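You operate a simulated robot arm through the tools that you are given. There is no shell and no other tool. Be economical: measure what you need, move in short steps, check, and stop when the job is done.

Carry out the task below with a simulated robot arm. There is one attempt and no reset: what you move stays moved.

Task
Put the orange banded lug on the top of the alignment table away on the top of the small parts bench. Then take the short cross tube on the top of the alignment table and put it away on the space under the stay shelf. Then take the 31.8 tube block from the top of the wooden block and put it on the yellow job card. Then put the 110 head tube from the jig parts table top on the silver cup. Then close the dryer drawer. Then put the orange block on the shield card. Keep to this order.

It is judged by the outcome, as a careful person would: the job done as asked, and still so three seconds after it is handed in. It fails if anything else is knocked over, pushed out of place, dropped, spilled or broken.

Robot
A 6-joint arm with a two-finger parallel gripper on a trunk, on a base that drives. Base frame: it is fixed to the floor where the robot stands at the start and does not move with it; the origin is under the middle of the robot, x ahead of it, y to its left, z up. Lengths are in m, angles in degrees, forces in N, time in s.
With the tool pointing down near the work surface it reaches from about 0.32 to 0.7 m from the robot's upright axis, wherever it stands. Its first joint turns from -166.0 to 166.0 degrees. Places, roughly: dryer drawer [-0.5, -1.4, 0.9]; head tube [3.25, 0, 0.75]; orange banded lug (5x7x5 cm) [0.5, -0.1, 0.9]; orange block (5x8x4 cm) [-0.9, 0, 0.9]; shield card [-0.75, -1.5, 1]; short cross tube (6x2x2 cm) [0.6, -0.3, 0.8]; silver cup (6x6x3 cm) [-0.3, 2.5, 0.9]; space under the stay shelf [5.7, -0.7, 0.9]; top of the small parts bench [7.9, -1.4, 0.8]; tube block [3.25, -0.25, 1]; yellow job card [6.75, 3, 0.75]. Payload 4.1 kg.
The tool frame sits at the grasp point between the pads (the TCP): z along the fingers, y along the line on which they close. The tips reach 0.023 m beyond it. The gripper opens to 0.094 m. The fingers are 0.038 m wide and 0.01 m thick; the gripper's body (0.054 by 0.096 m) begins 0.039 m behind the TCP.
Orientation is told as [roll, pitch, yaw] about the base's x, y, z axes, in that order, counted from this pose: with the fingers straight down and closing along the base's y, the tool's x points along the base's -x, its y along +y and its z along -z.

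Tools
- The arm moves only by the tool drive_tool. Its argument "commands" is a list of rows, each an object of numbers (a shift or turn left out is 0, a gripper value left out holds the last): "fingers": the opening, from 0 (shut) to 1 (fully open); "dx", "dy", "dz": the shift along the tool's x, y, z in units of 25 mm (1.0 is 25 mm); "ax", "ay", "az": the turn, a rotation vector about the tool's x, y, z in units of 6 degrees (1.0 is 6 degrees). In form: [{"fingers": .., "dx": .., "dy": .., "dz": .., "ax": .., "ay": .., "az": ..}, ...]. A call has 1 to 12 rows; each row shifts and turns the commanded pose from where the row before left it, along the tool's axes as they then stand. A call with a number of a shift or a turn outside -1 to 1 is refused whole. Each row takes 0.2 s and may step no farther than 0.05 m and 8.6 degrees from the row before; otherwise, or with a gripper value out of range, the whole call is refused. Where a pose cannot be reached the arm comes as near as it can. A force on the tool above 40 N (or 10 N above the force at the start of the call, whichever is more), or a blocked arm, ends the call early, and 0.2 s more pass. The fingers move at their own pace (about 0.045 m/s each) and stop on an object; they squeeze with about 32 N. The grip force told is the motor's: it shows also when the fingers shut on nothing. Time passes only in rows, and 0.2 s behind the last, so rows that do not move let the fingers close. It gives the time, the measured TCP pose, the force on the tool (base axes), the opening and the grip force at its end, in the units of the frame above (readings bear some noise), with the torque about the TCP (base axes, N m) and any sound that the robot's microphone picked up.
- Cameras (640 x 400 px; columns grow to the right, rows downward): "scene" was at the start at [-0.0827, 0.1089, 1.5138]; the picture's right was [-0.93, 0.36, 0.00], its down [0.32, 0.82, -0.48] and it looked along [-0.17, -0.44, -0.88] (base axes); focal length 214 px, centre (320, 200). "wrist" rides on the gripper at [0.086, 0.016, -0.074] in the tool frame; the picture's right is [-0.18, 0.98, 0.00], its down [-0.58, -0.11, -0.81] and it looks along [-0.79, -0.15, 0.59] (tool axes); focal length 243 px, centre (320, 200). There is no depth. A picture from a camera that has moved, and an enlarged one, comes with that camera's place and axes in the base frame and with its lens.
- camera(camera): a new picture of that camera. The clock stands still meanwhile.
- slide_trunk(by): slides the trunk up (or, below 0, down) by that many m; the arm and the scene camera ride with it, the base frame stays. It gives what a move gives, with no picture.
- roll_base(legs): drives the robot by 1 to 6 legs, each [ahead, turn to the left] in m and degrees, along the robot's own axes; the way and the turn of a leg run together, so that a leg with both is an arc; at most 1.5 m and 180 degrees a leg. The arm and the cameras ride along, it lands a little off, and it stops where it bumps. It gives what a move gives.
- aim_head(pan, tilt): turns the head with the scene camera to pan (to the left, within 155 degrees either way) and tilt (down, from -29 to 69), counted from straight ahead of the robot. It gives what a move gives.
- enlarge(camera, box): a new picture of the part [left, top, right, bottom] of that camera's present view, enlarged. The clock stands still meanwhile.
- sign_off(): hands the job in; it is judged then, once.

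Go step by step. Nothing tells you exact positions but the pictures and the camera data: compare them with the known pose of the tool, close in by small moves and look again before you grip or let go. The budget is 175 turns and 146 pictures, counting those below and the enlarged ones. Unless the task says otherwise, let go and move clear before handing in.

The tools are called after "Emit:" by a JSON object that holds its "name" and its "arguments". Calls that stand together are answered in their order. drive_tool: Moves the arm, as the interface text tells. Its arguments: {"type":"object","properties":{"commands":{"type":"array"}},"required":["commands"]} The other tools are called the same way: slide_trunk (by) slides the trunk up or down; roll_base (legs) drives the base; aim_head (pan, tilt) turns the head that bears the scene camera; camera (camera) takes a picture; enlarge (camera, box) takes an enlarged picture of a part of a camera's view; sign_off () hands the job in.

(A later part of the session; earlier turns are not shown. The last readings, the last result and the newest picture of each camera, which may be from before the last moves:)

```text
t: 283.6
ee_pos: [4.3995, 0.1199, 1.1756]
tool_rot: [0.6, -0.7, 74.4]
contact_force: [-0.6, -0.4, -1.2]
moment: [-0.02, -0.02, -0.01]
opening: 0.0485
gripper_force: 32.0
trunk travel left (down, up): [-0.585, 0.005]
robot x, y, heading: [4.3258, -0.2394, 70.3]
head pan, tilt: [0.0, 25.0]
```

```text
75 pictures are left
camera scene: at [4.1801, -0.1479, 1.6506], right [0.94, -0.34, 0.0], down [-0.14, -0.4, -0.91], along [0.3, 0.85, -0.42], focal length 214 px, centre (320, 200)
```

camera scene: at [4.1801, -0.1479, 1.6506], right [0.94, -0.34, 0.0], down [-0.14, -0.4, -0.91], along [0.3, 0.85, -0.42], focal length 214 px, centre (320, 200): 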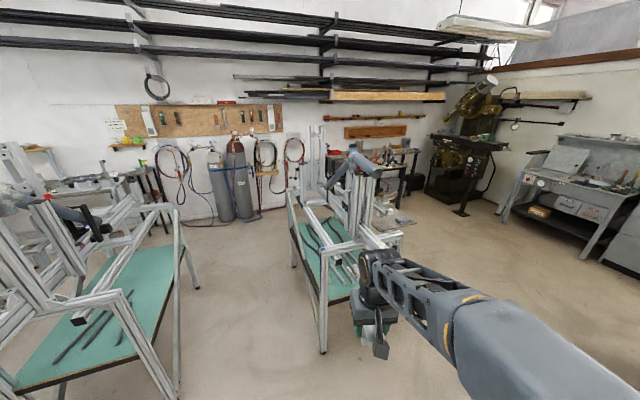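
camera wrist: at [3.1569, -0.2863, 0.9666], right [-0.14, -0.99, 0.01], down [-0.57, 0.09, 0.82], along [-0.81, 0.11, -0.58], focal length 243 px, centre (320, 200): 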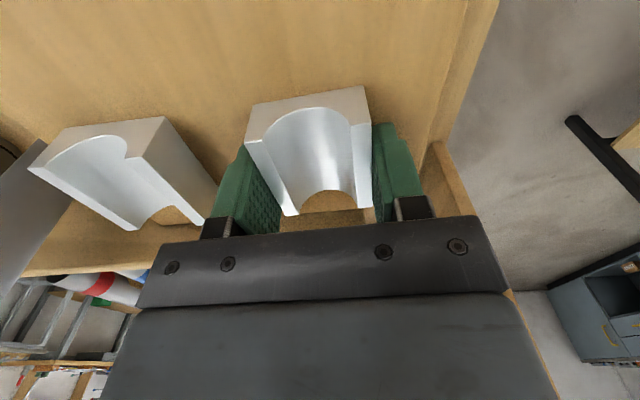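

Emit:
{"name": "roll_base", "arguments": {"legs": [[0, -41.5], [1.0, 0], [0.8, 0], [0, 37]]}}

Emit:
{"name": "camera", "arguments": {"camera": "scene"}}

```text
t: 296.4
ee_pos: [6.0028, 0.9781, 1.1749]
tool_rot: [0.6, -0.7, 69.8]
contact_force: [-1.0, 0.2, -1.5]
moment: [0.01, -0.01, -0.01]
opening: 0.0482
gripper_force: 31.6
trunk travel left (down, up): [-0.585, 0.005]
robot x, y, heading: [5.9011, 0.6311, 65.7]
head pan, tilt: [0.0, 25.0]
```

```text
74 pictures are left
camera scene: at [5.7621, 0.729, 1.6506], right [0.91, -0.41, 0.0], down [-0.17, -0.39, -0.91], along [0.37, 0.83, -0.42], focal length 214 px, centre (320, 200)
```

scene: 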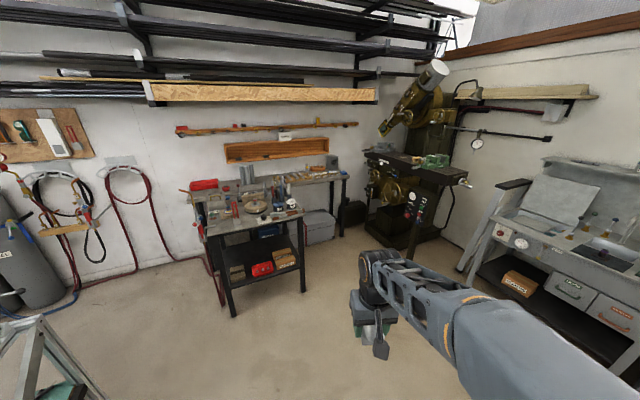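

Emit:
{"name": "enlarge", "arguments": {"camera": "scene", "box": [180, 140, 370, 260]}}

```text
3.33 times, centred on (275, 200) of scene
camera zoom: at [5.7621, 0.729, 1.6506], right [0.91, -0.41, 0.0], down [-0.17, -0.39, -0.91], along [0.37, 0.83, -0.42], focal length 715 px, centre (470, 200)
```

zoom: 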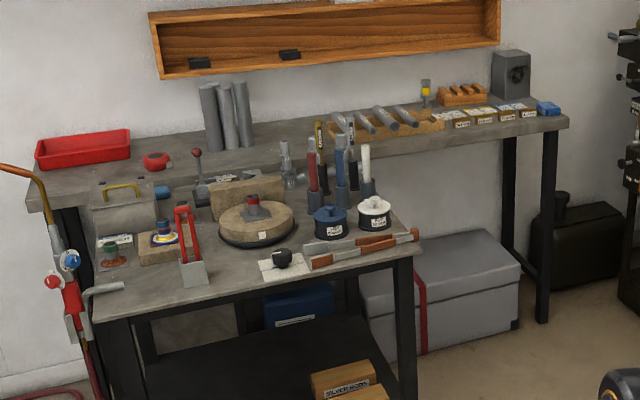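

Emit:
{"name": "roll_base", "arguments": {"legs": [[0, -7.5], [1.45, 0], [0, 32]]}}

Emit:
{"name": "aim_head", "arguments": {"pan": 0, "tilt": 35}}

Emit:
{"name": "camera", "arguments": {"camera": "scene"}}

```text
t: 305.8
ee_pos: [6.6076, 2.2293, 1.1753]
tool_rot: [0.5, -0.8, 94.8]
contact_force: [-0.2, 0.1, -1.1]
moment: [-0.01, 0.02, -0.01]
opening: 0.0482
gripper_force: 31.5
trunk travel left (down, up): [-0.585, 0.005]
robot x, y, heading: [6.6631, 1.8699, 90.8]
head pan, tilt: [0.0, 25.0]
```

```text
t: 306.5
ee_pos: [6.6072, 2.2289, 1.1752]
tool_rot: [0.5, -0.9, 94.8]
contact_force: [0.0, 0.6, -1.0]
moment: [-0.01, 0.0, 0.0]
opening: 0.0482
gripper_force: 32.0
trunk travel left (down, up): [-0.585, 0.005]
robot x, y, heading: [6.6662, 1.8697, 90.8]
head pan, tilt: [0.0, 35.0]
```

```text
72 pictures are left
camera scene: at [6.4965, 1.8978, 1.6349], right [1.0, 0.01, 0.0], down [0.01, -0.57, -0.82], along [-0.01, 0.82, -0.57], focal length 214 px, centre (320, 200)
```

scene: 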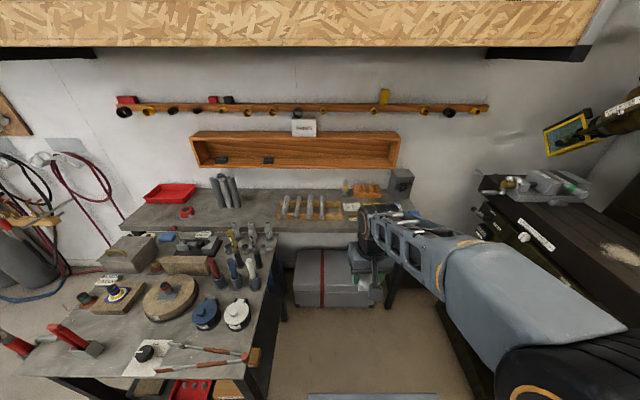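

Emit:
{"name": "roll_base", "arguments": {"legs": [[0.33, 0]]}}

Emit:
{"name": "aim_head", "arguments": {"pan": -15, "tilt": 48}}

Emit:
{"name": "camera", "arguments": {"camera": "scene"}}

Emit:
{"name": "camera", "arguments": {"camera": "wrist"}}

```text
t: 308.6
ee_pos: [6.6051, 2.5593, 1.1756]
tool_rot: [0.5, -0.8, 94.7]
contact_force: [0.0, 0.4, -1.4]
moment: [-0.01, 0.0, -0.02]
opening: 0.0482
gripper_force: 32.1
trunk travel left (down, up): [-0.585, 0.005]
robot x, y, heading: [6.6551, 2.201, 90.7]
head pan, tilt: [0.0, 35.0]
```

```text
t: 309.4
ee_pos: [6.606, 2.5593, 1.1757]
tool_rot: [0.5, -0.8, 94.6]
contact_force: [0.4, -0.2, -1.2]
moment: [0.0, 0.01, 0.0]
opening: 0.0484
gripper_force: 32.3
trunk travel left (down, up): [-0.585, 0.005]
robot x, y, heading: [6.6602, 2.2001, 90.6]
head pan, tilt: [-15.0, 48.0]
```

```text
71 pictures are left
camera scene: at [6.5137, 2.216, 1.6159], right [0.97, -0.25, 0.0], down [-0.19, -0.72, -0.67], along [0.17, 0.65, -0.74], focal length 214 px, centre (320, 200)
```

scene: 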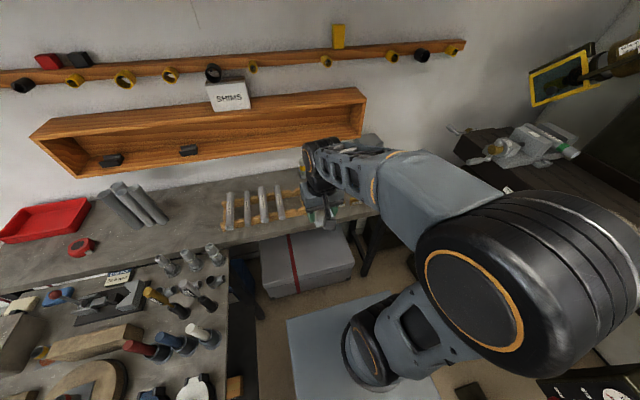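

```text
70 pictures are left
camera wrist: at [6.5986, 2.4708, 1.2488], right [-0.99, 0.1, 0.01], down [0.07, 0.58, 0.81], along [0.08, 0.81, -0.58], focal length 243 px, centre (320, 200)
```

wrist: 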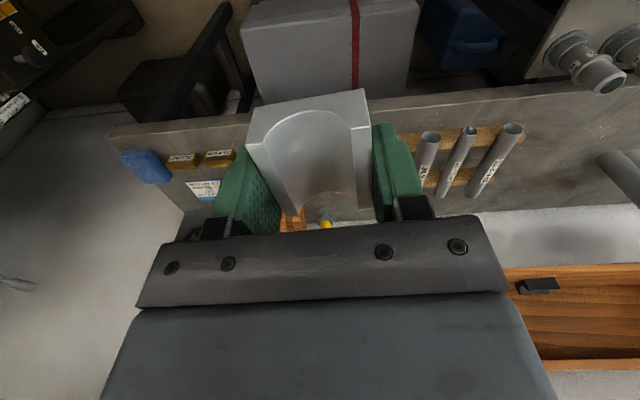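

Emit:
{"name": "drive_tool", "arguments": {"commands": [{"dy": 1}, {"dy": 1}, {"dy": 1}, {"dy": 1}, {"dy": 1}, {"dy": 1}, {"dy": 1}, {}]}}

Emit:
{"name": "enlarge", "arguments": {"camera": "wrist", "box": [60, 60, 320, 230]}}

```text
t: 311.2
ee_pos: [6.4314, 2.5442, 1.1764]
tool_rot: [0.4, -0.9, 94.6]
contact_force: [-0.4, -1.3, -1.3]
moment: [0.03, -0.01, 0.01]
opening: 0.0485
gripper_force: 32.4
trunk travel left (down, up): [-0.585, 0.005]
robot x, y, heading: [6.6612, 2.2018, 90.4]
head pan, tilt: [-15.0, 48.0]
```

```text
2.35 times, centred on (190, 145) of wrist
camera zoom: at [6.4236, 2.457, 1.2503], right [-0.99, 0.1, 0.01], down [0.07, 0.58, 0.81], along [0.08, 0.81, -0.58], focal length 571 px, centre (626, 329)
```

zoom: 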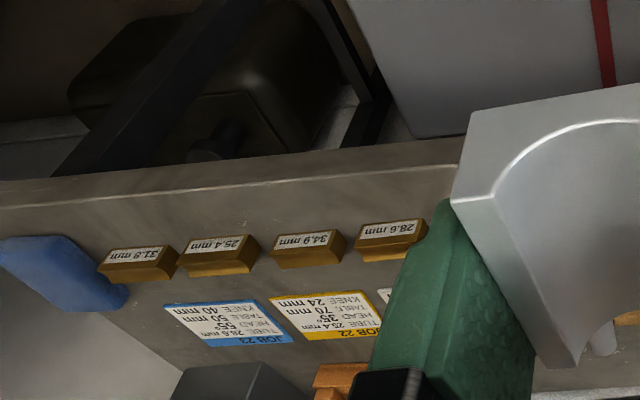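

The boxes on this bench list sizes 25.4, 28.6, 31.8 and 34.9, which confirms the block I hold is the 31.8. The yellow-edged card (JOB 22) is at about (6.85, 2.99); I'll edge forward and move over it.

Emit:
{"name": "roll_base", "arguments": {"legs": [[0.15, 0]]}}

Emit:
{"name": "drive_tool", "arguments": {"commands": [{"dx": -0.3, "dy": -1}, {"dx": -0.3, "dy": -1}, {"dx": -0.3, "dy": -1}, {"dx": -0.3, "dy": -1}, {"dx": -0.3, "dy": -1}, {"dx": -0.3, "dy": -1}, {"dx": -0.3, "dy": -1}, {"dx": -0.3, "dy": -1}, {"dx": -0.3, "dy": -1}, {"dx": -0.3, "dy": -1}, {"dx": -0.3, "dy": -1}, {"dx": -0.3, "dy": -1}]}}

Emit:
{"name": "camera", "arguments": {"camera": "wrist"}}

```text
t: 312.6
ee_pos: [6.4274, 2.6952, 1.1764]
tool_rot: [0.6, -0.9, 94.8]
contact_force: [-0.1, 0.0, -1.2]
moment: [-0.02, 0.02, -0.03]
opening: 0.0483
gripper_force: 31.7
trunk travel left (down, up): [-0.585, 0.005]
robot x, y, heading: [6.6578, 2.3443, 90.7]
head pan, tilt: [-15.0, 48.0]
```

```text
t: 315.2
ee_pos: [6.7224, 2.8096, 1.1757]
tool_rot: [0.6, -0.9, 94.6]
contact_force: [0.4, 0.0, -1.2]
moment: [-0.02, 0.01, -0.01]
opening: 0.0483
gripper_force: 32.0
trunk travel left (down, up): [-0.585, 0.005]
robot x, y, heading: [6.6558, 2.3483, 90.5]
head pan, tilt: [-15.0, 48.0]
```

```text
68 pictures are left
camera wrist: at [6.7149, 2.7216, 1.2486], right [-0.99, 0.1, 0.01], down [0.07, 0.58, 0.81], along [0.08, 0.81, -0.58], focal length 243 px, centre (320, 200)
```

wrist: 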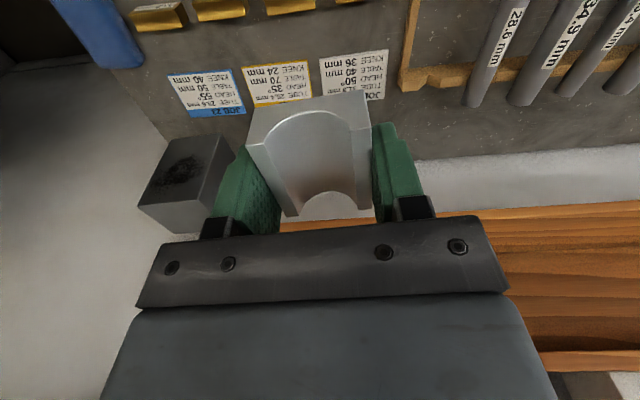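

Triangulating gives the card at (6.796, 2.920) and bench z about 0.874. I'll centre over it and go down partway.

Emit:
{"name": "drive_tool", "arguments": {"commands": [{"dx": -0.83, "dy": -0.66}, {"dx": -0.83, "dy": -0.66}, {"dx": -0.83, "dy": -0.66}, {"dx": -0.83, "dy": -0.66}, {"dx": -0.83, "dy": -0.66}, {"dz": 1}, {"dz": 1}, {"dz": 1}, {"dz": 1}, {"dz": 1}, {"dz": 1}, {}]}}

Emit:
{"name": "camera", "arguments": {"camera": "wrist"}}

Emit:
{"name": "camera", "arguments": {"camera": "scene"}}

```text
t: 317.8
ee_pos: [6.7935, 2.9211, 1.0258]
tool_rot: [0.6, -0.8, 94.7]
contact_force: [0.6, 0.1, -1.3]
moment: [0.03, -0.02, 0.03]
opening: 0.0484
gripper_force: 32.0
trunk travel left (down, up): [-0.585, 0.005]
robot x, y, heading: [6.66, 2.3488, 90.4]
head pan, tilt: [-15.0, 48.0]
```

```text
67 pictures are left
camera wrist: at [6.7859, 2.8331, 1.0995], right [-0.99, 0.1, 0.01], down [0.07, 0.58, 0.81], along [0.08, 0.81, -0.58], focal length 243 px, centre (320, 200)
```

wrist: 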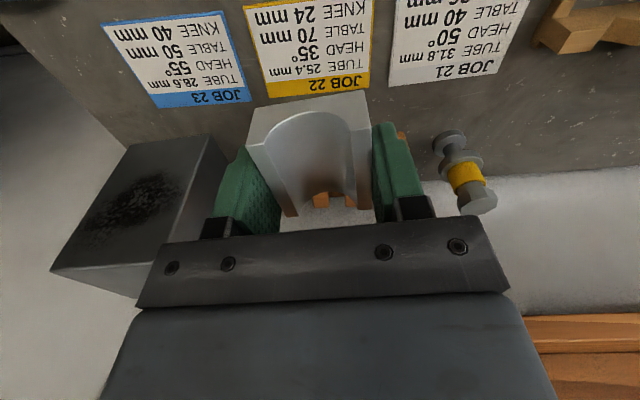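

```text
66 pictures are left
camera scene: at [6.5124, 2.366, 1.6159], right [0.97, -0.25, 0.0], down [-0.18, -0.72, -0.67], along [0.17, 0.65, -0.74], focal length 214 px, centre (320, 200)
```

scene: 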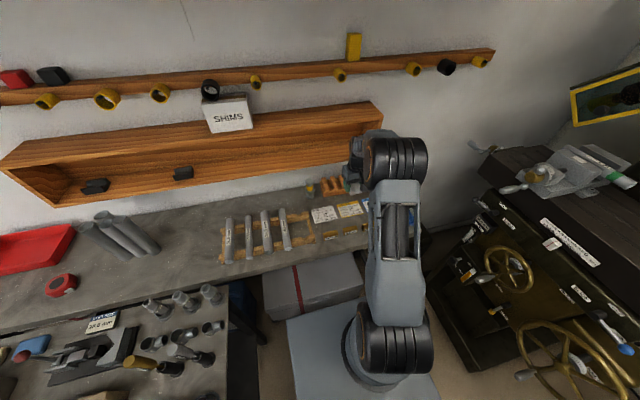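

Emit:
{"name": "drive_tool", "arguments": {"commands": [{"dx": -0.26, "dy": -0.28}, {"dz": 1}, {"dz": 1}, {"dz": 1}, {"dz": 0.8}, {"dz": 0.25}, {"dz": 0.2}, {"dz": 0.2}, {"dz": 0.2}, {"dz": 0.2}, {"dz": 0.2}, {"dz": 0.2}]}}

```text
t: 320.4
ee_pos: [6.7983, 2.9315, 0.8948]
tool_rot: [0.6, -0.9, 94.8]
contact_force: [-0.1, 0.0, -0.7]
moment: [0.01, 0.04, 0.02]
opening: 0.0481
gripper_force: 32.1
trunk travel left (down, up): [-0.585, 0.005]
robot x, y, heading: [6.6636, 2.3501, 90.5]
head pan, tilt: [-15.0, 48.0]
```

Emit:
{"name": "drive_tool", "arguments": {"commands": [{"dz": 0.2}, {"dz": 0.15}, {"dz": 0.15}, {"dz": 0.15}, {"dz": 0.15}, {"dz": 0.15}, {"dz": 0.15}, {"dz": 0.15}, {"dz": 0.15}, {"dz": 0.15}, {"dz": 0.15}, {"dz": 0.15}]}}

Emit:
{"name": "camera", "arguments": {"camera": "wrist"}}

```text
t: 321.4
ee_pos: [6.7984, 2.9337, 0.8864]
tool_rot: [0.3, -1.6, 94.7]
contact_force: [-0.8, -2.8, 19.6]
moment: [-0.55, -0.2, -0.07]
opening: 0.0483
gripper_force: 32.0
trunk travel left (down, up): [-0.585, 0.005]
robot x, y, heading: [6.657, 2.349, 90.4]
head pan, tilt: [-15.0, 48.0]
stopped in row 4: the force on the tool passed its limit (the readings are from after the stop); the commanded pose is now the measured one
```

```text
65 pictures are left
camera wrist: at [6.7914, 2.8443, 0.9592], right [-0.99, 0.1, 0.01], down [0.07, 0.57, 0.82], along [0.08, 0.82, -0.57], focal length 243 px, centre (320, 200)
```

wrist: 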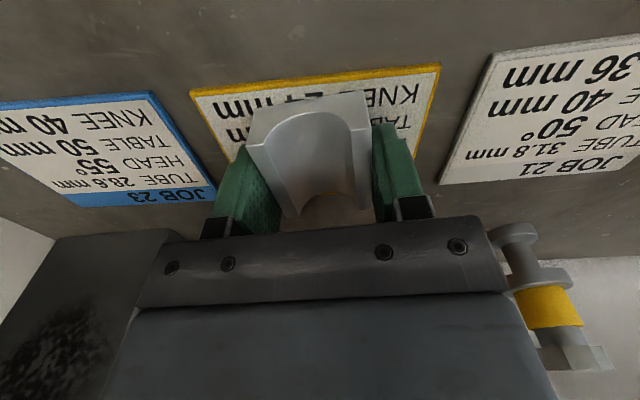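

Contact; the block sits within the yellow card. I'll release and rise.

Emit:
{"name": "drive_tool", "arguments": {"commands": [{"dz": -0.06, "fingers": 0.66}, {}, {}, {"dz": -0.3}, {"dz": -0.6}, {"dz": -1}, {"dz": -1}, {"dz": -1}, {"dz": -1}, {"dz": -1}, {"dz": -1}, {}]}}

Emit:
{"name": "camera", "arguments": {"camera": "wrist"}}

```text
t: 324.0
ee_pos: [6.8007, 2.9279, 1.0578]
tool_rot: [0.5, -1.3, 94.7]
contact_force: [-0.2, 0.0, -1.1]
moment: [-0.01, -0.03, -0.02]
opening: 0.0619
gripper_force: 0.0
trunk travel left (down, up): [-0.585, 0.005]
robot x, y, heading: [6.6565, 2.3453, 90.7]
head pan, tilt: [-15.0, 48.0]
```

```text
64 pictures are left
camera wrist: at [6.7934, 2.8412, 1.1297], right [-0.99, 0.1, 0.01], down [0.07, 0.57, 0.82], along [0.08, 0.81, -0.57], focal length 243 px, centre (320, 200)
```

wrist: 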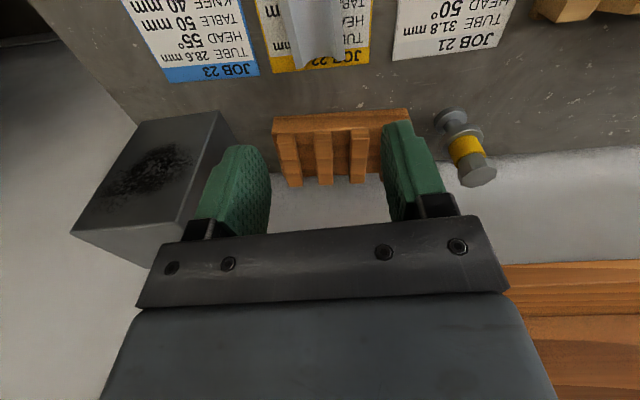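

The block sits on the yellow card. I'll retract and drive back to the jig parts table for the 110 head tube.

Emit:
{"name": "drive_tool", "arguments": {"commands": [{"dz": -1}, {"dz": -1}, {"dz": -1}, {"dz": -1}, {"dz": -0.7, "dx": 0.7, "dy": 0.5}, {"dx": 1, "dy": 0.5}, {"dx": 1, "dy": 0.5}, {"dx": 1, "dy": 0.5}, {"dx": 1, "dy": 0.5}, {"dx": 1, "dy": 0.5}, {"dx": 1, "dy": 0.5}, {"dx": 1, "dy": 0.5}]}}

Emit:
{"name": "roll_base", "arguments": {"legs": [[-0.45, 0], [0, 148], [1.45, 0], [0, -29], [1.0, 0], [0.8, 0]]}}

```text
t: 326.6
ee_pos: [6.7173, 2.7254, 1.1729]
tool_rot: [0.2, -1.3, 94.7]
contact_force: [0.3, 0.0, 0.0]
moment: [0.02, 0.02, -0.04]
opening: 0.062
gripper_force: 0.1
trunk travel left (down, up): [-0.585, 0.005]
robot x, y, heading: [6.6595, 2.3497, 90.6]
head pan, tilt: [-15.0, 48.0]
```

```text
t: 352.2
ee_pos: [3.9002, -0.249, 1.1704]
tool_rot: [0.5, -1.2, -149.1]
contact_force: [-0.1, -0.4, 0.2]
moment: [-0.01, 0.02, -0.02]
opening: 0.0622
gripper_force: 0.1
trunk travel left (down, up): [-0.585, 0.005]
robot x, y, heading: [4.2684, -0.1365, -153.1]
head pan, tilt: [-15.0, 48.0]
```

Emit:
{"name": "roll_base", "arguments": {"legs": [[0, -27], [0.42, 0]]}}

Emit:
{"name": "aim_head", "arguments": {"pan": 0, "tilt": 45}}

Emit:
{"name": "camera", "arguments": {"camera": "scene"}}

```text
t: 356.2
ee_pos: [3.4668, -0.071, 1.1712]
tool_rot: [0.3, -1.1, -175.9]
contact_force: [-0.8, 0.3, 1.2]
moment: [-0.01, -0.02, 0.03]
opening: 0.062
gripper_force: 0.2
trunk travel left (down, up): [-0.585, 0.005]
robot x, y, heading: [3.8489, -0.1329, 180.0]
head pan, tilt: [-15.0, 48.0]
```

```text
t: 356.9
ee_pos: [3.469, -0.0717, 1.1723]
tool_rot: [0.3, -1.3, -175.9]
contact_force: [-0.6, 0.1, 0.9]
moment: [-0.01, 0.01, 0.01]
opening: 0.062
gripper_force: 0.0
trunk travel left (down, up): [-0.585, 0.005]
robot x, y, heading: [3.8488, -0.1365, 180.1]
head pan, tilt: [0.0, 45.0]
```

```text
63 pictures are left
camera scene: at [3.826, -0.2982, 1.6201], right [0.0, 1.0, 0.0], down [0.71, 0.0, -0.71], along [-0.71, 0.0, -0.71], focal length 214 px, centre (320, 200)
```

scene: 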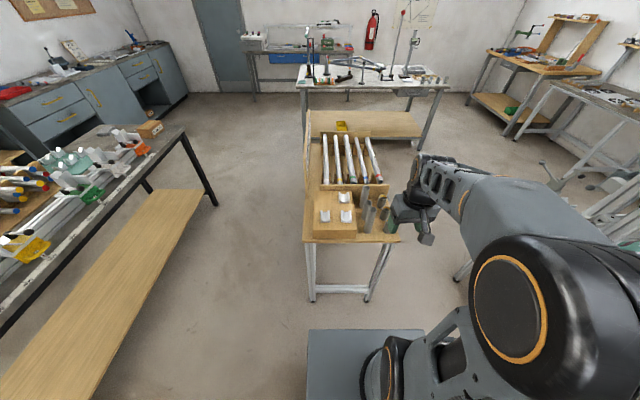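

Emit:
{"name": "enlarge", "arguments": {"camera": "scene", "box": [340, 178, 400, 246]}}

Emit:
{"name": "enlarge", "arguments": {"camera": "wrist", "box": [200, 60, 440, 230]}}

```text
5.88 times, centred on (370, 212) of scene
camera zoom: at [3.826, -0.2982, 1.6201], right [0.0, 1.0, 0.0], down [0.71, 0.0, -0.71], along [-0.71, 0.0, -0.71], focal length 1262 px, centre (26, 129)
```

zoom: 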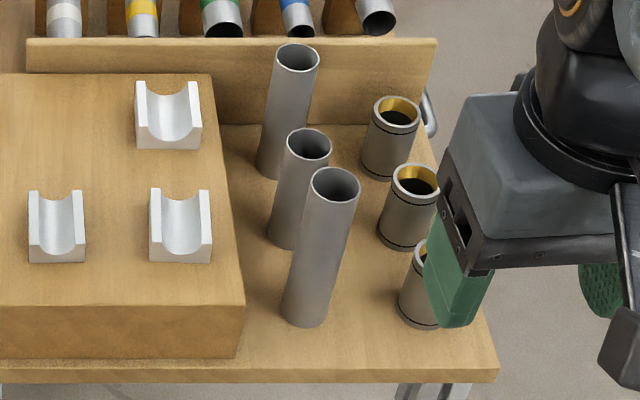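

```text
2.35 times, centred on (320, 145) of wrist
camera zoom: at [3.5582, -0.0805, 1.2442], right [-0.11, -0.99, 0.01], down [-0.57, 0.07, 0.82], along [-0.81, 0.09, -0.57], focal length 571 px, centre (320, 329)
```

zoom: 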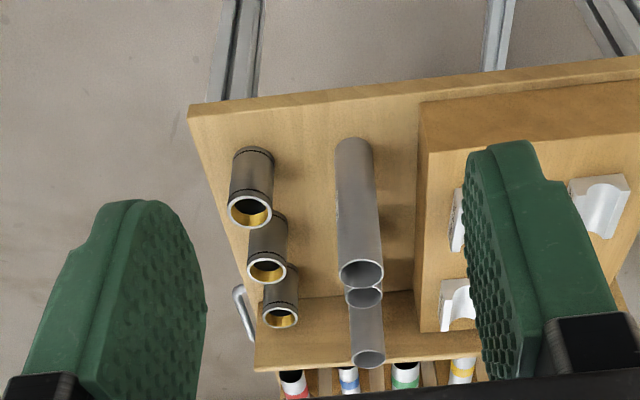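

Heights work out to about 133, 115 and 157 mm, i.e. 130, 110 and 150: the middle tube at about (3.13, -0.075) is the 110. I'll move closer and turn the gripper 90° so the fingers fit between its neighbours.

Emit:
{"name": "roll_base", "arguments": {"legs": [[0.15, 0]]}}

Emit:
{"name": "drive_tool", "arguments": {"commands": [{"az": -1}, {"az": -1}, {"az": -1}, {"az": -1}, {"az": -1}, {"az": -1}, {"az": -1}, {"az": -1}, {"az": -1}, {"az": -1}, {"az": -1}, {"az": -1}]}}

Emit:
{"name": "drive_tool", "arguments": {"commands": [{"az": -1, "fingers": 0.66}, {"az": -1}, {"az": -0.4}, {"dy": 1}, {"dy": 1}, {"dy": 1}, {"dy": 1}, {"dy": 1}, {"dy": 1}, {"dz": 1}, {}]}}

Emit:
{"name": "camera", "arguments": {"camera": "wrist"}}

Emit:
{"name": "camera", "arguments": {"camera": "scene"}}

```text
t: 358.3
ee_pos: [3.3207, -0.0714, 1.1712]
tool_rot: [0.4, -1.2, -175.9]
contact_force: [-0.2, 0.6, 0.0]
moment: [-0.03, -0.04, 0.02]
opening: 0.062
gripper_force: 0.0
trunk travel left (down, up): [-0.585, 0.005]
robot x, y, heading: [3.6994, -0.1371, -180.1]
head pan, tilt: [0.0, 45.0]
```

```text
t: 360.9
ee_pos: [3.3208, -0.0711, 1.1714]
tool_rot: [-1.1, -0.7, -103.8]
contact_force: [-0.3, 0.1, 0.0]
moment: [0.0, -0.01, -0.02]
opening: 0.0621
gripper_force: 0.1
trunk travel left (down, up): [-0.585, 0.005]
robot x, y, heading: [3.6986, -0.1361, -180.0]
head pan, tilt: [0.0, 45.0]
```

```text
t: 363.3
ee_pos: [3.4602, -0.0664, 1.152]
tool_rot: [-1.2, -0.5, -89.5]
contact_force: [0.2, 0.1, -0.9]
moment: [-0.01, -0.01, 0.05]
opening: 0.0621
gripper_force: 0.1
out of reach, approached as far as the arm can: row 10
trunk travel left (down, up): [-0.585, 0.005]
robot x, y, heading: [3.6987, -0.1321, -180.0]
head pan, tilt: [0.0, 45.0]
```

```text
60 pictures are left
camera wrist: at [3.4781, 0.0205, 1.2258], right [0.98, -0.17, -0.02], down [-0.09, -0.58, 0.81], along [-0.15, -0.8, -0.58], focal length 243 px, centre (320, 200)
```

wrist: 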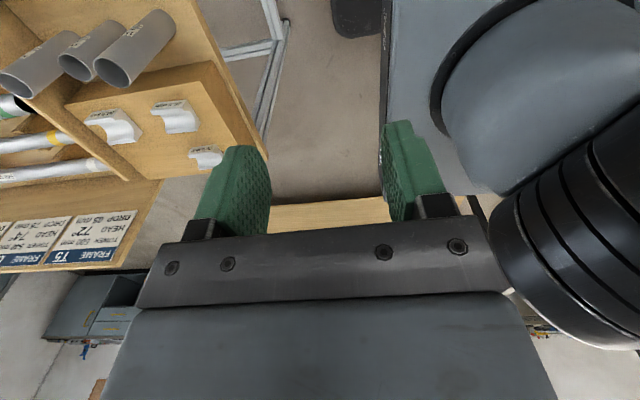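

```text
59 pictures are left
camera scene: at [3.6784, -0.2983, 1.6201], right [0.0, 1.0, 0.0], down [0.71, 0.0, -0.71], along [-0.71, 0.0, -0.71], focal length 214 px, centre (320, 200)
```

scene: 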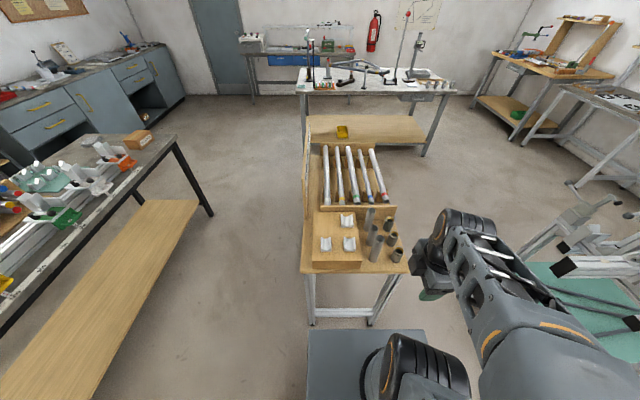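

I moved the wrong way along x (harmless); labels on the tubes are now visible, so I'll read them first.

Emit:
{"name": "enlarge", "arguments": {"camera": "wrist", "box": [0, 0, 260, 180]}}

```text
2.22 times, centred on (130, 90) of wrist
camera zoom: at [3.4781, 0.0205, 1.2258], right [0.98, -0.17, -0.02], down [-0.09, -0.58, 0.81], along [-0.15, -0.8, -0.58], focal length 539 px, centre (742, 444)
```

zoom: 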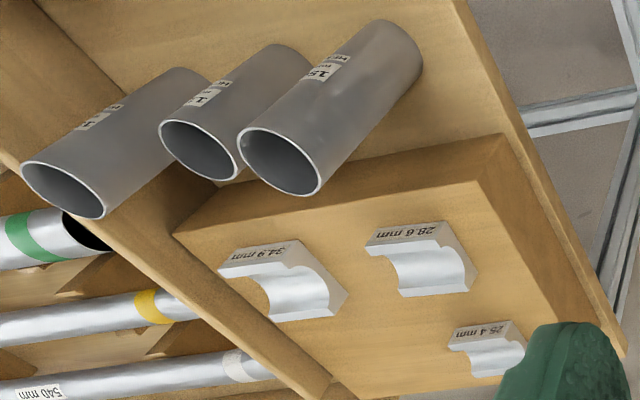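

The remaining blocks read 34.9, 28.6 and 25.4 — so the right one was taken. Now I'll move toward the middle head tube and read its label.

Emit:
{"name": "drive_tool", "arguments": {"commands": [{"dy": -1}, {"dy": -1}, {"dy": -1}, {"dy": -1}, {"dy": -1}, {"dy": -1}, {"dy": -1}, {"dy": -1}, {"dy": -1}, {"dy": -1}, {"dy": -1}, {}]}}

Emit:
{"name": "camera", "arguments": {"camera": "wrist"}}

Emit:
{"name": "enlarge", "arguments": {"camera": "wrist", "box": [180, 0, 430, 120]}}

```text
t: 365.9
ee_pos: [3.1847, -0.0706, 1.1591]
tool_rot: [-1.2, -0.4, -89.5]
contact_force: [1.0, 0.2, 0.6]
moment: [0.0, -0.03, 0.03]
opening: 0.0618
gripper_force: 0.1
trunk travel left (down, up): [-0.585, 0.005]
robot x, y, heading: [3.7023, -0.1348, -179.6]
head pan, tilt: [0.0, 45.0]
```

```text
57 pictures are left
camera wrist: at [3.2032, 0.0173, 1.232], right [0.98, -0.17, -0.02], down [-0.09, -0.58, 0.81], along [-0.15, -0.8, -0.58], focal length 243 px, centre (320, 200)
```

wrist: 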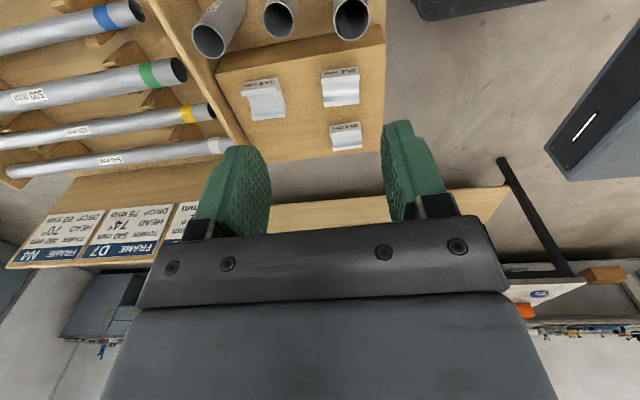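

```text
2.56 times, centred on (305, 60) of wrist
camera zoom: at [3.2032, 0.0173, 1.232], right [0.98, -0.17, -0.02], down [-0.09, -0.58, 0.81], along [-0.15, -0.8, -0.58], focal length 621 px, centre (358, 558)
```

zoom: 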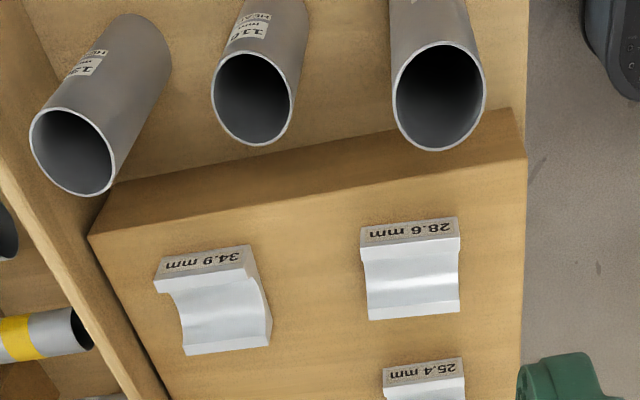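

The middle tube reads 110. I'll centre over it and lower.

Emit:
{"name": "drive_tool", "arguments": {"commands": [{"dy": -1, "dx": -0.25}, {"dy": -1.0}, {"dy": -0.1, "dz": 1}, {"dz": 1}, {"dz": 1}, {"dz": 1}, {"dz": 1}, {"dz": 1}, {"dz": 1}, {"dz": 1}, {}]}}

Emit:
{"name": "camera", "arguments": {"camera": "wrist"}}

Emit:
{"name": "enlarge", "arguments": {"camera": "scene", "box": [330, 170, 430, 260]}}

```text
t: 368.3
ee_pos: [3.1292, -0.0774, 0.9591]
tool_rot: [-1.2, -0.4, -89.4]
contact_force: [-0.2, 0.9, 0.8]
moment: [0.02, 0.0, 0.02]
opening: 0.0619
gripper_force: 0.0
trunk travel left (down, up): [-0.585, 0.005]
robot x, y, heading: [3.6967, -0.1338, -180.0]
head pan, tilt: [0.0, 45.0]
```

```text
55 pictures are left
camera wrist: at [3.1466, 0.0098, 1.0326], right [0.98, -0.17, -0.02], down [-0.09, -0.58, 0.81], along [-0.15, -0.8, -0.58], focal length 243 px, centre (320, 200)
```

wrist: 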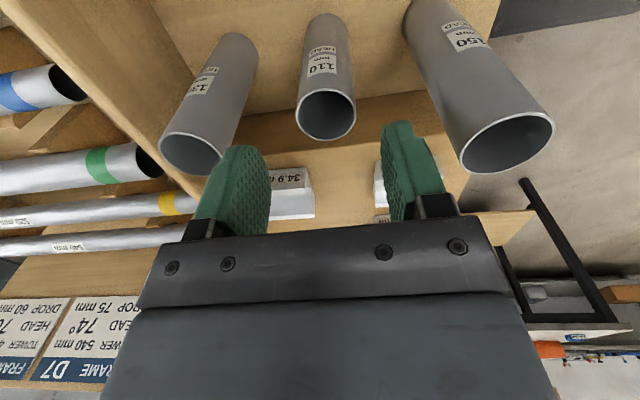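

```text
4.44 times, centred on (380, 215) of scene
camera zoom: at [3.6783, -0.2983, 1.6201], right [0.0, 1.0, 0.0], down [0.71, 0.0, -0.71], along [-0.71, 0.0, -0.71], focal length 953 px, centre (53, 133)
```

zoom: 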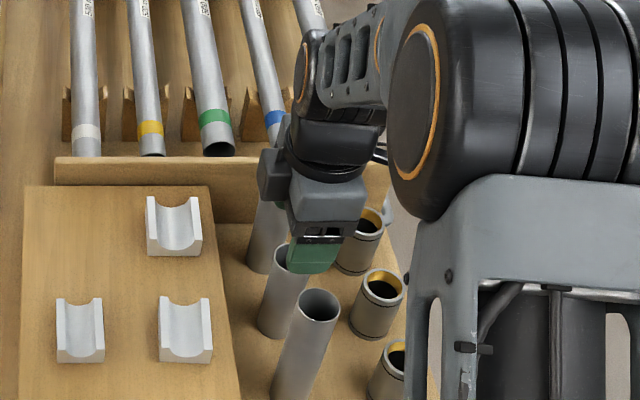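

Emit:
{"name": "drive_tool", "arguments": {"commands": [{"dx": -0.2, "dy": 0.1}, {"dz": 1}, {"dz": 1}, {"dz": 1}, {"dz": 0.4}, {"fingers": 0}, {}, {}, {}, {}, {}]}}

Emit:
{"name": "camera", "arguments": {"camera": "wrist"}}

```text
t: 370.7
ee_pos: [3.1295, -0.083, 0.8768]
tool_rot: [-1.1, -0.5, -89.5]
contact_force: [0.2, 0.2, -0.4]
moment: [0.0, 0.03, -0.03]
opening: 0.0358
gripper_force: 31.3
trunk travel left (down, up): [-0.585, 0.005]
robot x, y, heading: [3.6985, -0.1333, -180.1]
head pan, tilt: [0.0, 45.0]
```

```text
53 pictures are left
camera wrist: at [3.1475, 0.0048, 0.9485], right [0.98, -0.18, -0.02], down [-0.09, -0.58, 0.81], along [-0.15, -0.8, -0.58], focal length 243 px, centre (320, 200)
```

wrist: 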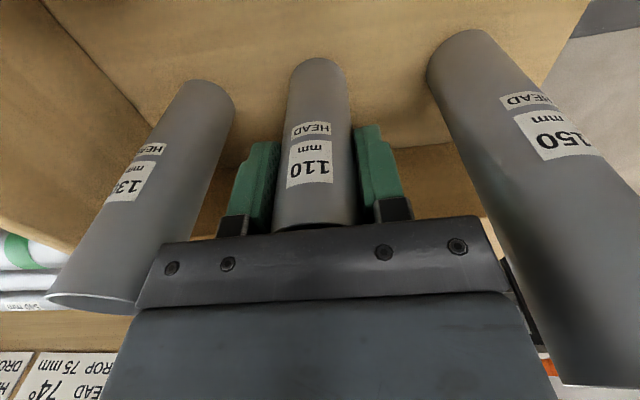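

The 110 tube is gripped at 35.8 mm. I'll lift it straight up, pull in, and drive out of here toward the silver cup.

Emit:
{"name": "drive_tool", "arguments": {"commands": [{"dz": -1}, {"dz": -1}, {"dz": -1}, {"dz": -1}, {"dz": -1}, {"dz": -1}, {"dz": -1}, {"dz": -1}, {"dz": -1}, {"dz": -1}, {"dz": -1}, {"dz": -1}]}}

Emit:
{"name": "drive_tool", "arguments": {"commands": [{"dy": 1}, {"dy": 1}, {"dy": 1}, {"dy": 1}, {"dy": 1}, {"dy": 1}, {"dy": 1}, {"dy": 1}, {}]}}

Emit:
{"name": "roll_base", "arguments": {"legs": [[-0.58, 0], [0, 90], [0.68, 0], [0, -90], [1.1, 0], [1.1, 0]]}}

Emit:
{"name": "aim_head", "arguments": {"pan": -80, "tilt": 25}}

Emit:
{"name": "camera", "arguments": {"camera": "scene"}}

```text
t: 373.3
ee_pos: [3.1368, -0.0813, 1.1757]
tool_rot: [-1.3, -0.3, -89.5]
contact_force: [0.1, -0.3, -1.1]
moment: [-0.02, -0.03, 0.02]
opening: 0.0362
gripper_force: 31.7
trunk travel left (down, up): [-0.585, 0.005]
robot x, y, heading: [3.6969, -0.1353, -180.2]
head pan, tilt: [0.0, 45.0]
```

```text
t: 375.3
ee_pos: [3.3352, -0.0793, 1.1699]
tool_rot: [-1.2, -0.4, -89.4]
contact_force: [0.1, -1.2, -1.2]
moment: [0.01, -0.01, -0.02]
opening: 0.0356
gripper_force: 32.5
trunk travel left (down, up): [-0.585, 0.005]
robot x, y, heading: [3.6998, -0.1346, -179.8]
head pan, tilt: [0.0, 45.0]
```

```text
t: 400.1
ee_pos: [1.7199, -0.7943, 1.1692]
tool_rot: [-1.1, -0.3, -88.9]
contact_force: [0.3, -0.1, -0.2]
moment: [0.01, -0.01, 0.03]
opening: 0.0361
gripper_force: 32.0
trunk travel left (down, up): [-0.585, 0.005]
robot x, y, heading: [2.0841, -0.8495, -179.6]
head pan, tilt: [0.0, 45.0]
```

```text
t: 401.6
ee_pos: [1.721, -0.7934, 1.1697]
tool_rot: [-1.2, -0.4, -88.9]
contact_force: [1.0, -0.8, -1.4]
moment: [-0.01, 0.0, -0.03]
opening: 0.036
gripper_force: 32.1
trunk travel left (down, up): [-0.585, 0.005]
robot x, y, heading: [2.0864, -0.8493, -179.6]
head pan, tilt: [-80.0, 25.0]
```

```text
52 pictures are left
camera scene: at [2.1297, -0.9187, 1.6506], right [0.98, 0.18, 0.0], down [0.08, -0.42, -0.91], along [-0.17, 0.89, -0.42], focal length 214 px, centre (320, 200)
```

scene: 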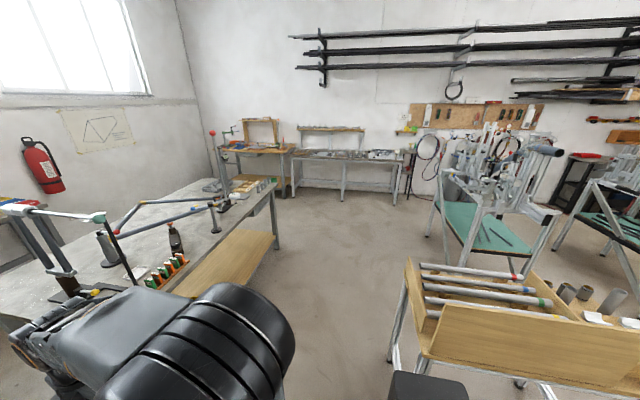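

Emit:
{"name": "roll_base", "arguments": {"legs": [[0, -90], [1.35, 0], [1.3, 0], [0, 90], [1.1, 0], [0.85, 0]]}}

Emit:
{"name": "aim_head", "arguments": {"pan": -50, "tilt": 30}}

Emit:
{"name": "camera", "arguments": {"camera": "scene"}}

```text
t: 431.4
ee_pos: [-0.1563, 1.9918, 1.1697]
tool_rot: [-1.2, -0.4, -93.5]
contact_force: [-0.1, -0.6, -1.6]
moment: [-0.01, 0.0, -0.02]
opening: 0.0362
gripper_force: 32.1
trunk travel left (down, up): [-0.585, 0.005]
robot x, y, heading: [0.2018, 1.9142, 175.9]
head pan, tilt: [-80.0, 25.0]
```

```text
t: 432.4
ee_pos: [-0.1553, 1.9939, 1.1708]
tool_rot: [-1.2, -0.4, -93.5]
contact_force: [0.4, 0.3, -1.1]
moment: [0.0, -0.01, 0.02]
opening: 0.036
gripper_force: 32.3
trunk travel left (down, up): [-0.585, 0.005]
robot x, y, heading: [0.2026, 1.9118, 175.9]
head pan, tilt: [-50.0, 30.0]
```

```text
51 pictures are left
camera scene: at [0.1989, 1.8184, 1.6427], right [0.81, 0.59, 0.0], down [0.29, -0.4, -0.87], along [-0.51, 0.7, -0.5], focal length 214 px, centre (320, 200)
```

scene: 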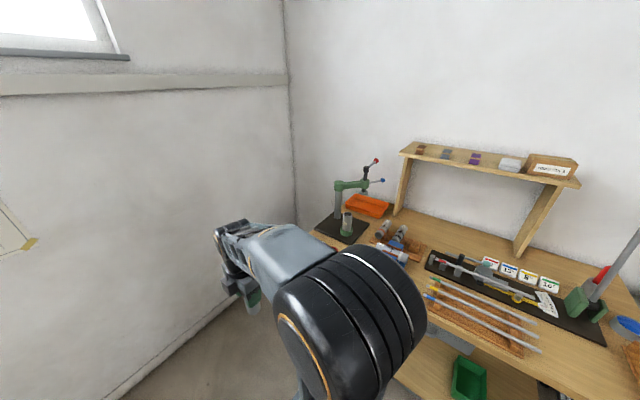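

Emit:
{"name": "roll_base", "arguments": {"legs": [[0.35, 0], [0, -86]]}}

Emit:
{"name": "aim_head", "arguments": {"pan": 5, "tilt": 45}}

Emit:
{"name": "camera", "arguments": {"camera": "scene"}}

```text
t: 438.3
ee_pos: [-0.0867, 2.3011, 1.1698]
tool_rot: [-1.2, -0.4, -179.8]
contact_force: [-0.5, 1.2, -1.2]
moment: [0.03, 0.0, -0.01]
opening: 0.0361
gripper_force: 32.4
trunk travel left (down, up): [-0.585, 0.005]
robot x, y, heading: [-0.1441, 1.9392, 90.0]
head pan, tilt: [-50.0, 30.0]
```

```text
t: 439.6
ee_pos: [-0.0866, 2.3002, 1.1697]
tool_rot: [-1.2, -0.4, -179.7]
contact_force: [-0.5, 0.1, -1.8]
moment: [-0.02, -0.01, -0.02]
opening: 0.0361
gripper_force: 32.0
trunk travel left (down, up): [-0.585, 0.005]
robot x, y, heading: [-0.1463, 1.9347, 89.9]
head pan, tilt: [5.0, 45.0]
```

```text
50 pictures are left
camera scene: at [-0.3165, 1.9614, 1.6201], right [1.0, 0.08, 0.0], down [0.06, -0.7, -0.71], along [-0.06, 0.7, -0.71], focal length 214 px, centre (320, 200)
```

scene: 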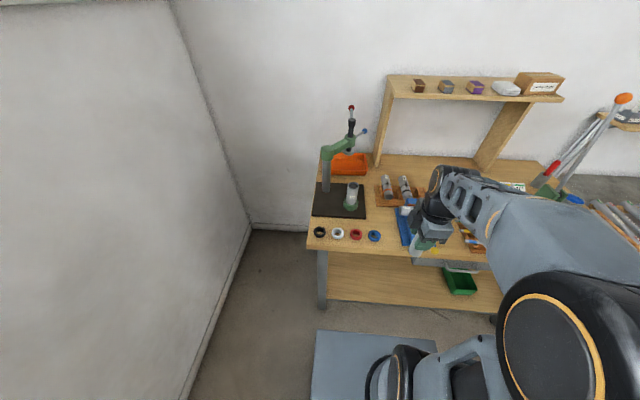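

Emit:
{"name": "enlarge", "arguments": {"camera": "scene", "box": [295, 160, 435, 260]}}

```text
4.00 times, centred on (365, 210) of scene
camera zoom: at [-0.3165, 1.9614, 1.6201], right [1.0, 0.08, 0.0], down [0.06, -0.7, -0.71], along [-0.06, 0.7, -0.71], focal length 858 px, centre (140, 160)
```

zoom: 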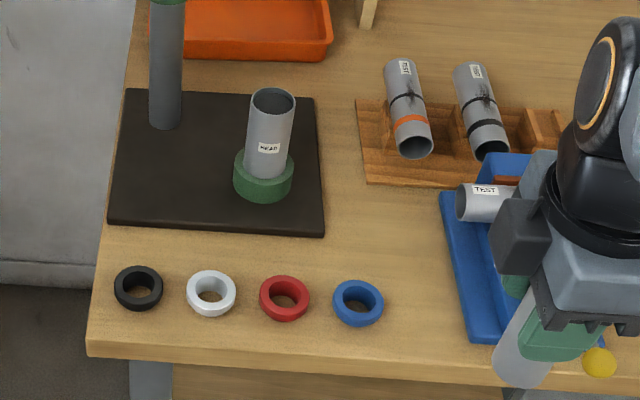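

The cups stand in a row; the silver one is second from the left, around (-0.29, 2.51). I'll bring the tube near it and look with the wrist camera to fix its place and height.

Emit:
{"name": "drive_tool", "arguments": {"commands": [{"dx": -0.7, "dy": -1}, {"dx": -0.7, "dy": -1}, {"dx": -0.7, "dy": -1}, {"dx": -0.7, "dy": -1}, {"dx": -0.7, "dy": -1}, {"dx": -0.7, "dy": -0.6}, {}]}}

Emit:
{"name": "camera", "arguments": {"camera": "wrist"}}

Emit:
{"name": "camera", "arguments": {"camera": "scene"}}

```text
t: 441.2
ee_pos: [-0.1923, 2.4405, 1.1742]
tool_rot: [-1.3, -0.4, -179.6]
contact_force: [0.5, 0.0, -0.8]
moment: [0.01, -0.01, 0.01]
opening: 0.0358
gripper_force: 32.0
trunk travel left (down, up): [-0.585, 0.005]
robot x, y, heading: [-0.1422, 1.9347, 89.8]
head pan, tilt: [5.0, 45.0]
```

```text
48 pictures are left
camera wrist: at [-0.1048, 2.4234, 1.2472], right [-0.18, -0.98, -0.02], down [-0.58, 0.09, 0.81], along [-0.8, 0.16, -0.58], focal length 243 px, centre (320, 200)
```

wrist: 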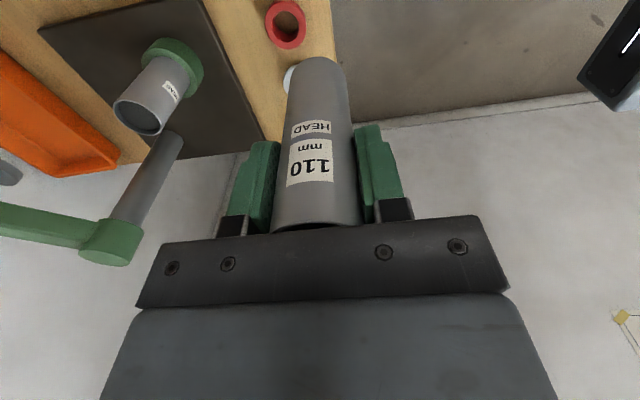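

```text
47 pictures are left
camera scene: at [-0.3166, 1.9614, 1.6201], right [1.0, 0.08, 0.0], down [0.06, -0.7, -0.71], along [-0.06, 0.7, -0.71], focal length 214 px, centre (320, 200)
```

scene: 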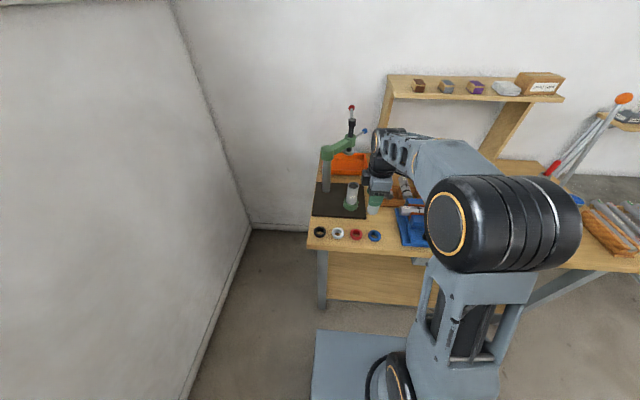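

Emit:
{"name": "drive_tool", "arguments": {"commands": [{"dx": -0.7, "dy": -0.64}, {"dx": -0.7, "dy": -0.64}, {"dx": -0.7, "dy": -0.64}, {}]}}

Emit:
{"name": "camera", "arguments": {"camera": "wrist"}}

```text
t: 442.2
ee_pos: [-0.2471, 2.4881, 1.1755]
tool_rot: [-1.3, -0.4, -179.6]
contact_force: [-0.4, -0.7, -1.5]
moment: [0.01, -0.03, -0.01]
opening: 0.036
gripper_force: 32.4
trunk travel left (down, up): [-0.585, 0.005]
robot x, y, heading: [-0.1455, 1.9384, 89.7]
head pan, tilt: [5.0, 45.0]
```

```text
46 pictures are left
camera wrist: at [-0.1579, 2.4713, 1.2487], right [-0.18, -0.98, -0.02], down [-0.58, 0.09, 0.81], along [-0.8, 0.16, -0.58], focal length 243 px, centre (320, 200)
```

wrist: 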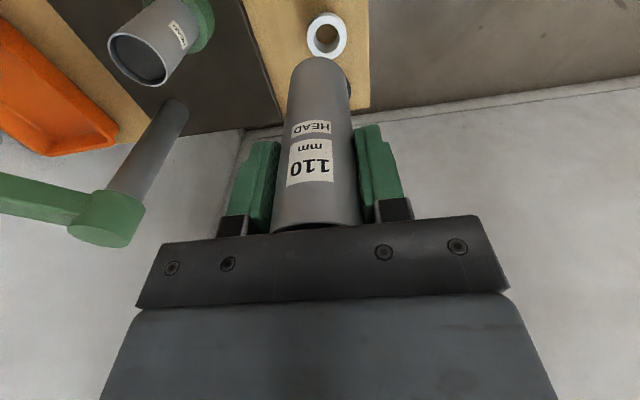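

Emit:
{"name": "drive_tool", "arguments": {"commands": [{"dx": -0.75, "dy": -0.2}, {"dx": -0.73}, {"dz": 1}, {"dz": 1}, {"dz": 1}, {"dz": 1}, {"dz": 1}, {}]}}

Emit:
{"name": "camera", "arguments": {"camera": "wrist"}}

Emit:
{"name": "enlarge", "arguments": {"camera": "scene", "box": [295, 180, 395, 260]}}

```text
t: 444.0
ee_pos: [-0.2836, 2.4951, 1.0497]
tool_rot: [-1.2, -0.4, -179.7]
contact_force: [-0.2, 0.7, -1.4]
moment: [0.05, 0.0, 0.02]
opening: 0.036
gripper_force: 32.2
trunk travel left (down, up): [-0.585, 0.005]
robot x, y, heading: [-0.1428, 1.9384, 90.1]
head pan, tilt: [5.0, 45.0]
```

```text
45 pictures are left
camera wrist: at [-0.1959, 2.4783, 1.1231], right [-0.18, -0.98, -0.02], down [-0.58, 0.09, 0.81], along [-0.8, 0.16, -0.58], focal length 243 px, centre (320, 200)
```

wrist: 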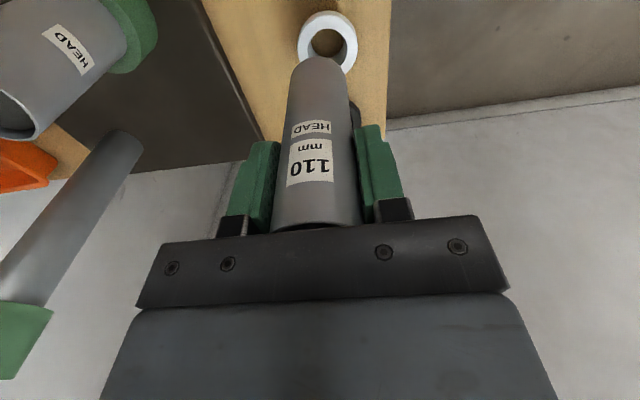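

```text
5.00 times, centred on (345, 220) of scene
camera zoom: at [-0.3167, 1.9615, 1.6201], right [1.0, 0.08, 0.0], down [0.06, -0.7, -0.71], along [-0.06, 0.7, -0.71], focal length 1072 px, centre (195, 100)
```

zoom: 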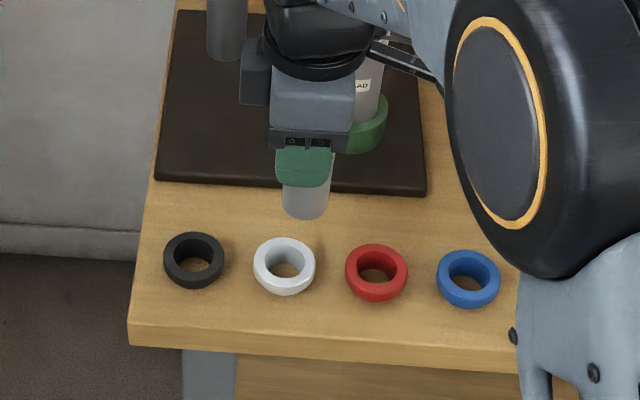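

The tube leans about 5° in the grip (bottom toward +x), seen from the scene camera. I'll correct that tilt, centre over the cup at about (-0.287, 2.494), and look again.

Emit:
{"name": "drive_tool", "arguments": {"commands": [{"ay": -0.8}, {"dx": -0.15}, {}]}}

Emit:
{"name": "enlarge", "arguments": {"camera": "scene", "box": [315, 195, 375, 245]}}

Emit:
{"name": "enlarge", "arguments": {"camera": "wrist", "box": [230, 0, 410, 120]}}

```text
t: 444.8
ee_pos: [-0.2872, 2.4955, 1.0494]
tool_rot: [-1.2, -5.4, -179.7]
contact_force: [-0.2, 0.2, -1.3]
moment: [0.0, -0.02, 0.03]
opening: 0.0357
gripper_force: 31.9
trunk travel left (down, up): [-0.585, 0.005]
robot x, y, heading: [-0.1453, 1.9382, 89.7]
head pan, tilt: [5.0, 45.0]
```

```text
8.00 times, centred on (345, 220) of scene
camera zoom: at [-0.3168, 1.9615, 1.6201], right [1.0, 0.08, 0.0], down [0.06, -0.7, -0.71], along [-0.06, 0.7, -0.71], focal length 1716 px, centre (120, 40)
```

zoom: 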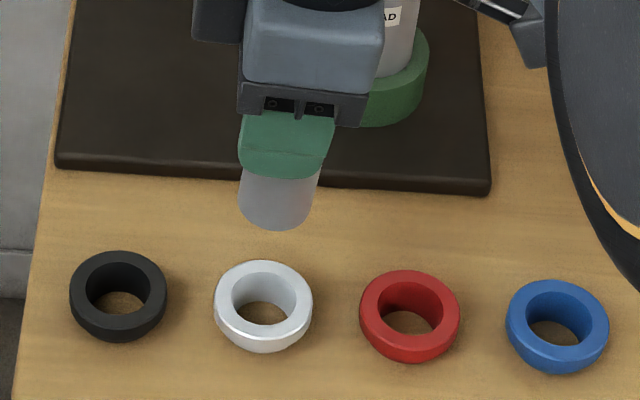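

```text
3.33 times, centred on (320, 60) of wrist
camera zoom: at [-0.1941, 2.4785, 1.1161], right [-0.18, -0.98, 0.0], down [-0.51, 0.09, 0.86], along [-0.84, 0.15, -0.51], focal length 809 px, centre (320, 667)
```

zoom: 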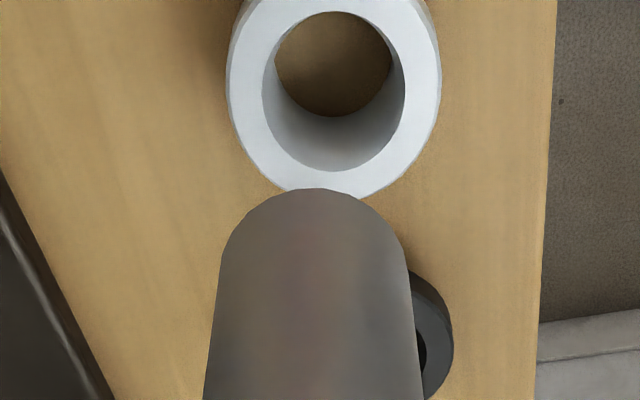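

Emit:
{"name": "drive_tool", "arguments": {"commands": [{"dy": 0.16, "dx": -0.03}, {"dz": 0.597, "dx": 0.056}, {"dz": 0.597, "dx": 0.056}, {"dz": 0.5, "dx": 0.047}, {"dz": 0.16, "dx": 0.015}, {}]}}

Emit:
{"name": "enlarge", "arguments": {"camera": "scene", "box": [315, 195, 375, 245]}}

Emit:
{"name": "enlarge", "arguments": {"camera": "wrist", "box": [230, 0, 410, 120]}}

```text
t: 446.2
ee_pos: [-0.2885, 2.4909, 1.0052]
tool_rot: [-1.1, -5.2, -179.7]
contact_force: [0.0, -0.1, -1.5]
moment: [-0.01, 0.01, 0.0]
opening: 0.036
gripper_force: 32.1
trunk travel left (down, up): [-0.585, 0.005]
robot x, y, heading: [-0.1437, 1.9383, 90.1]
head pan, tilt: [5.0, 45.0]
```

```text
8.00 times, centred on (345, 220) of scene
camera zoom: at [-0.3167, 1.9615, 1.6201], right [1.0, 0.08, 0.0], down [0.06, -0.7, -0.71], along [-0.06, 0.7, -0.71], focal length 1716 px, centre (120, 40)
```

zoom: 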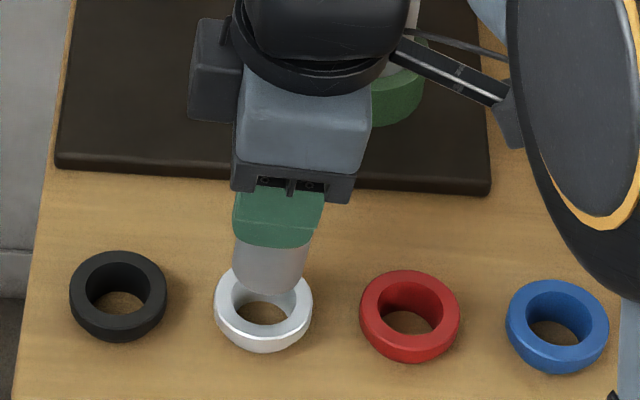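

```text
3.33 times, centred on (320, 60) of wrist
camera zoom: at [-0.1945, 2.475, 1.0699], right [-0.18, -0.98, 0.0], down [-0.51, 0.09, 0.86], along [-0.84, 0.15, -0.51], focal length 809 px, centre (320, 667)
```

zoom: 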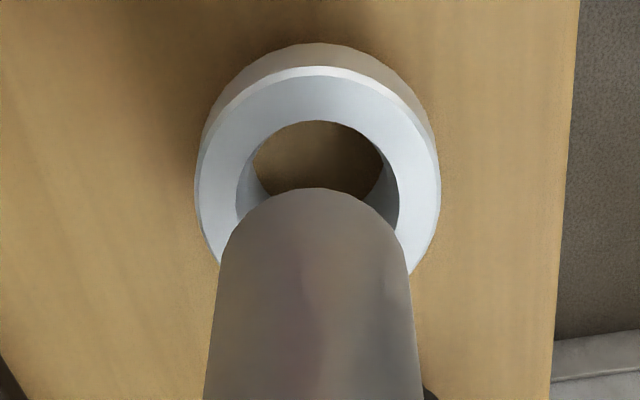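

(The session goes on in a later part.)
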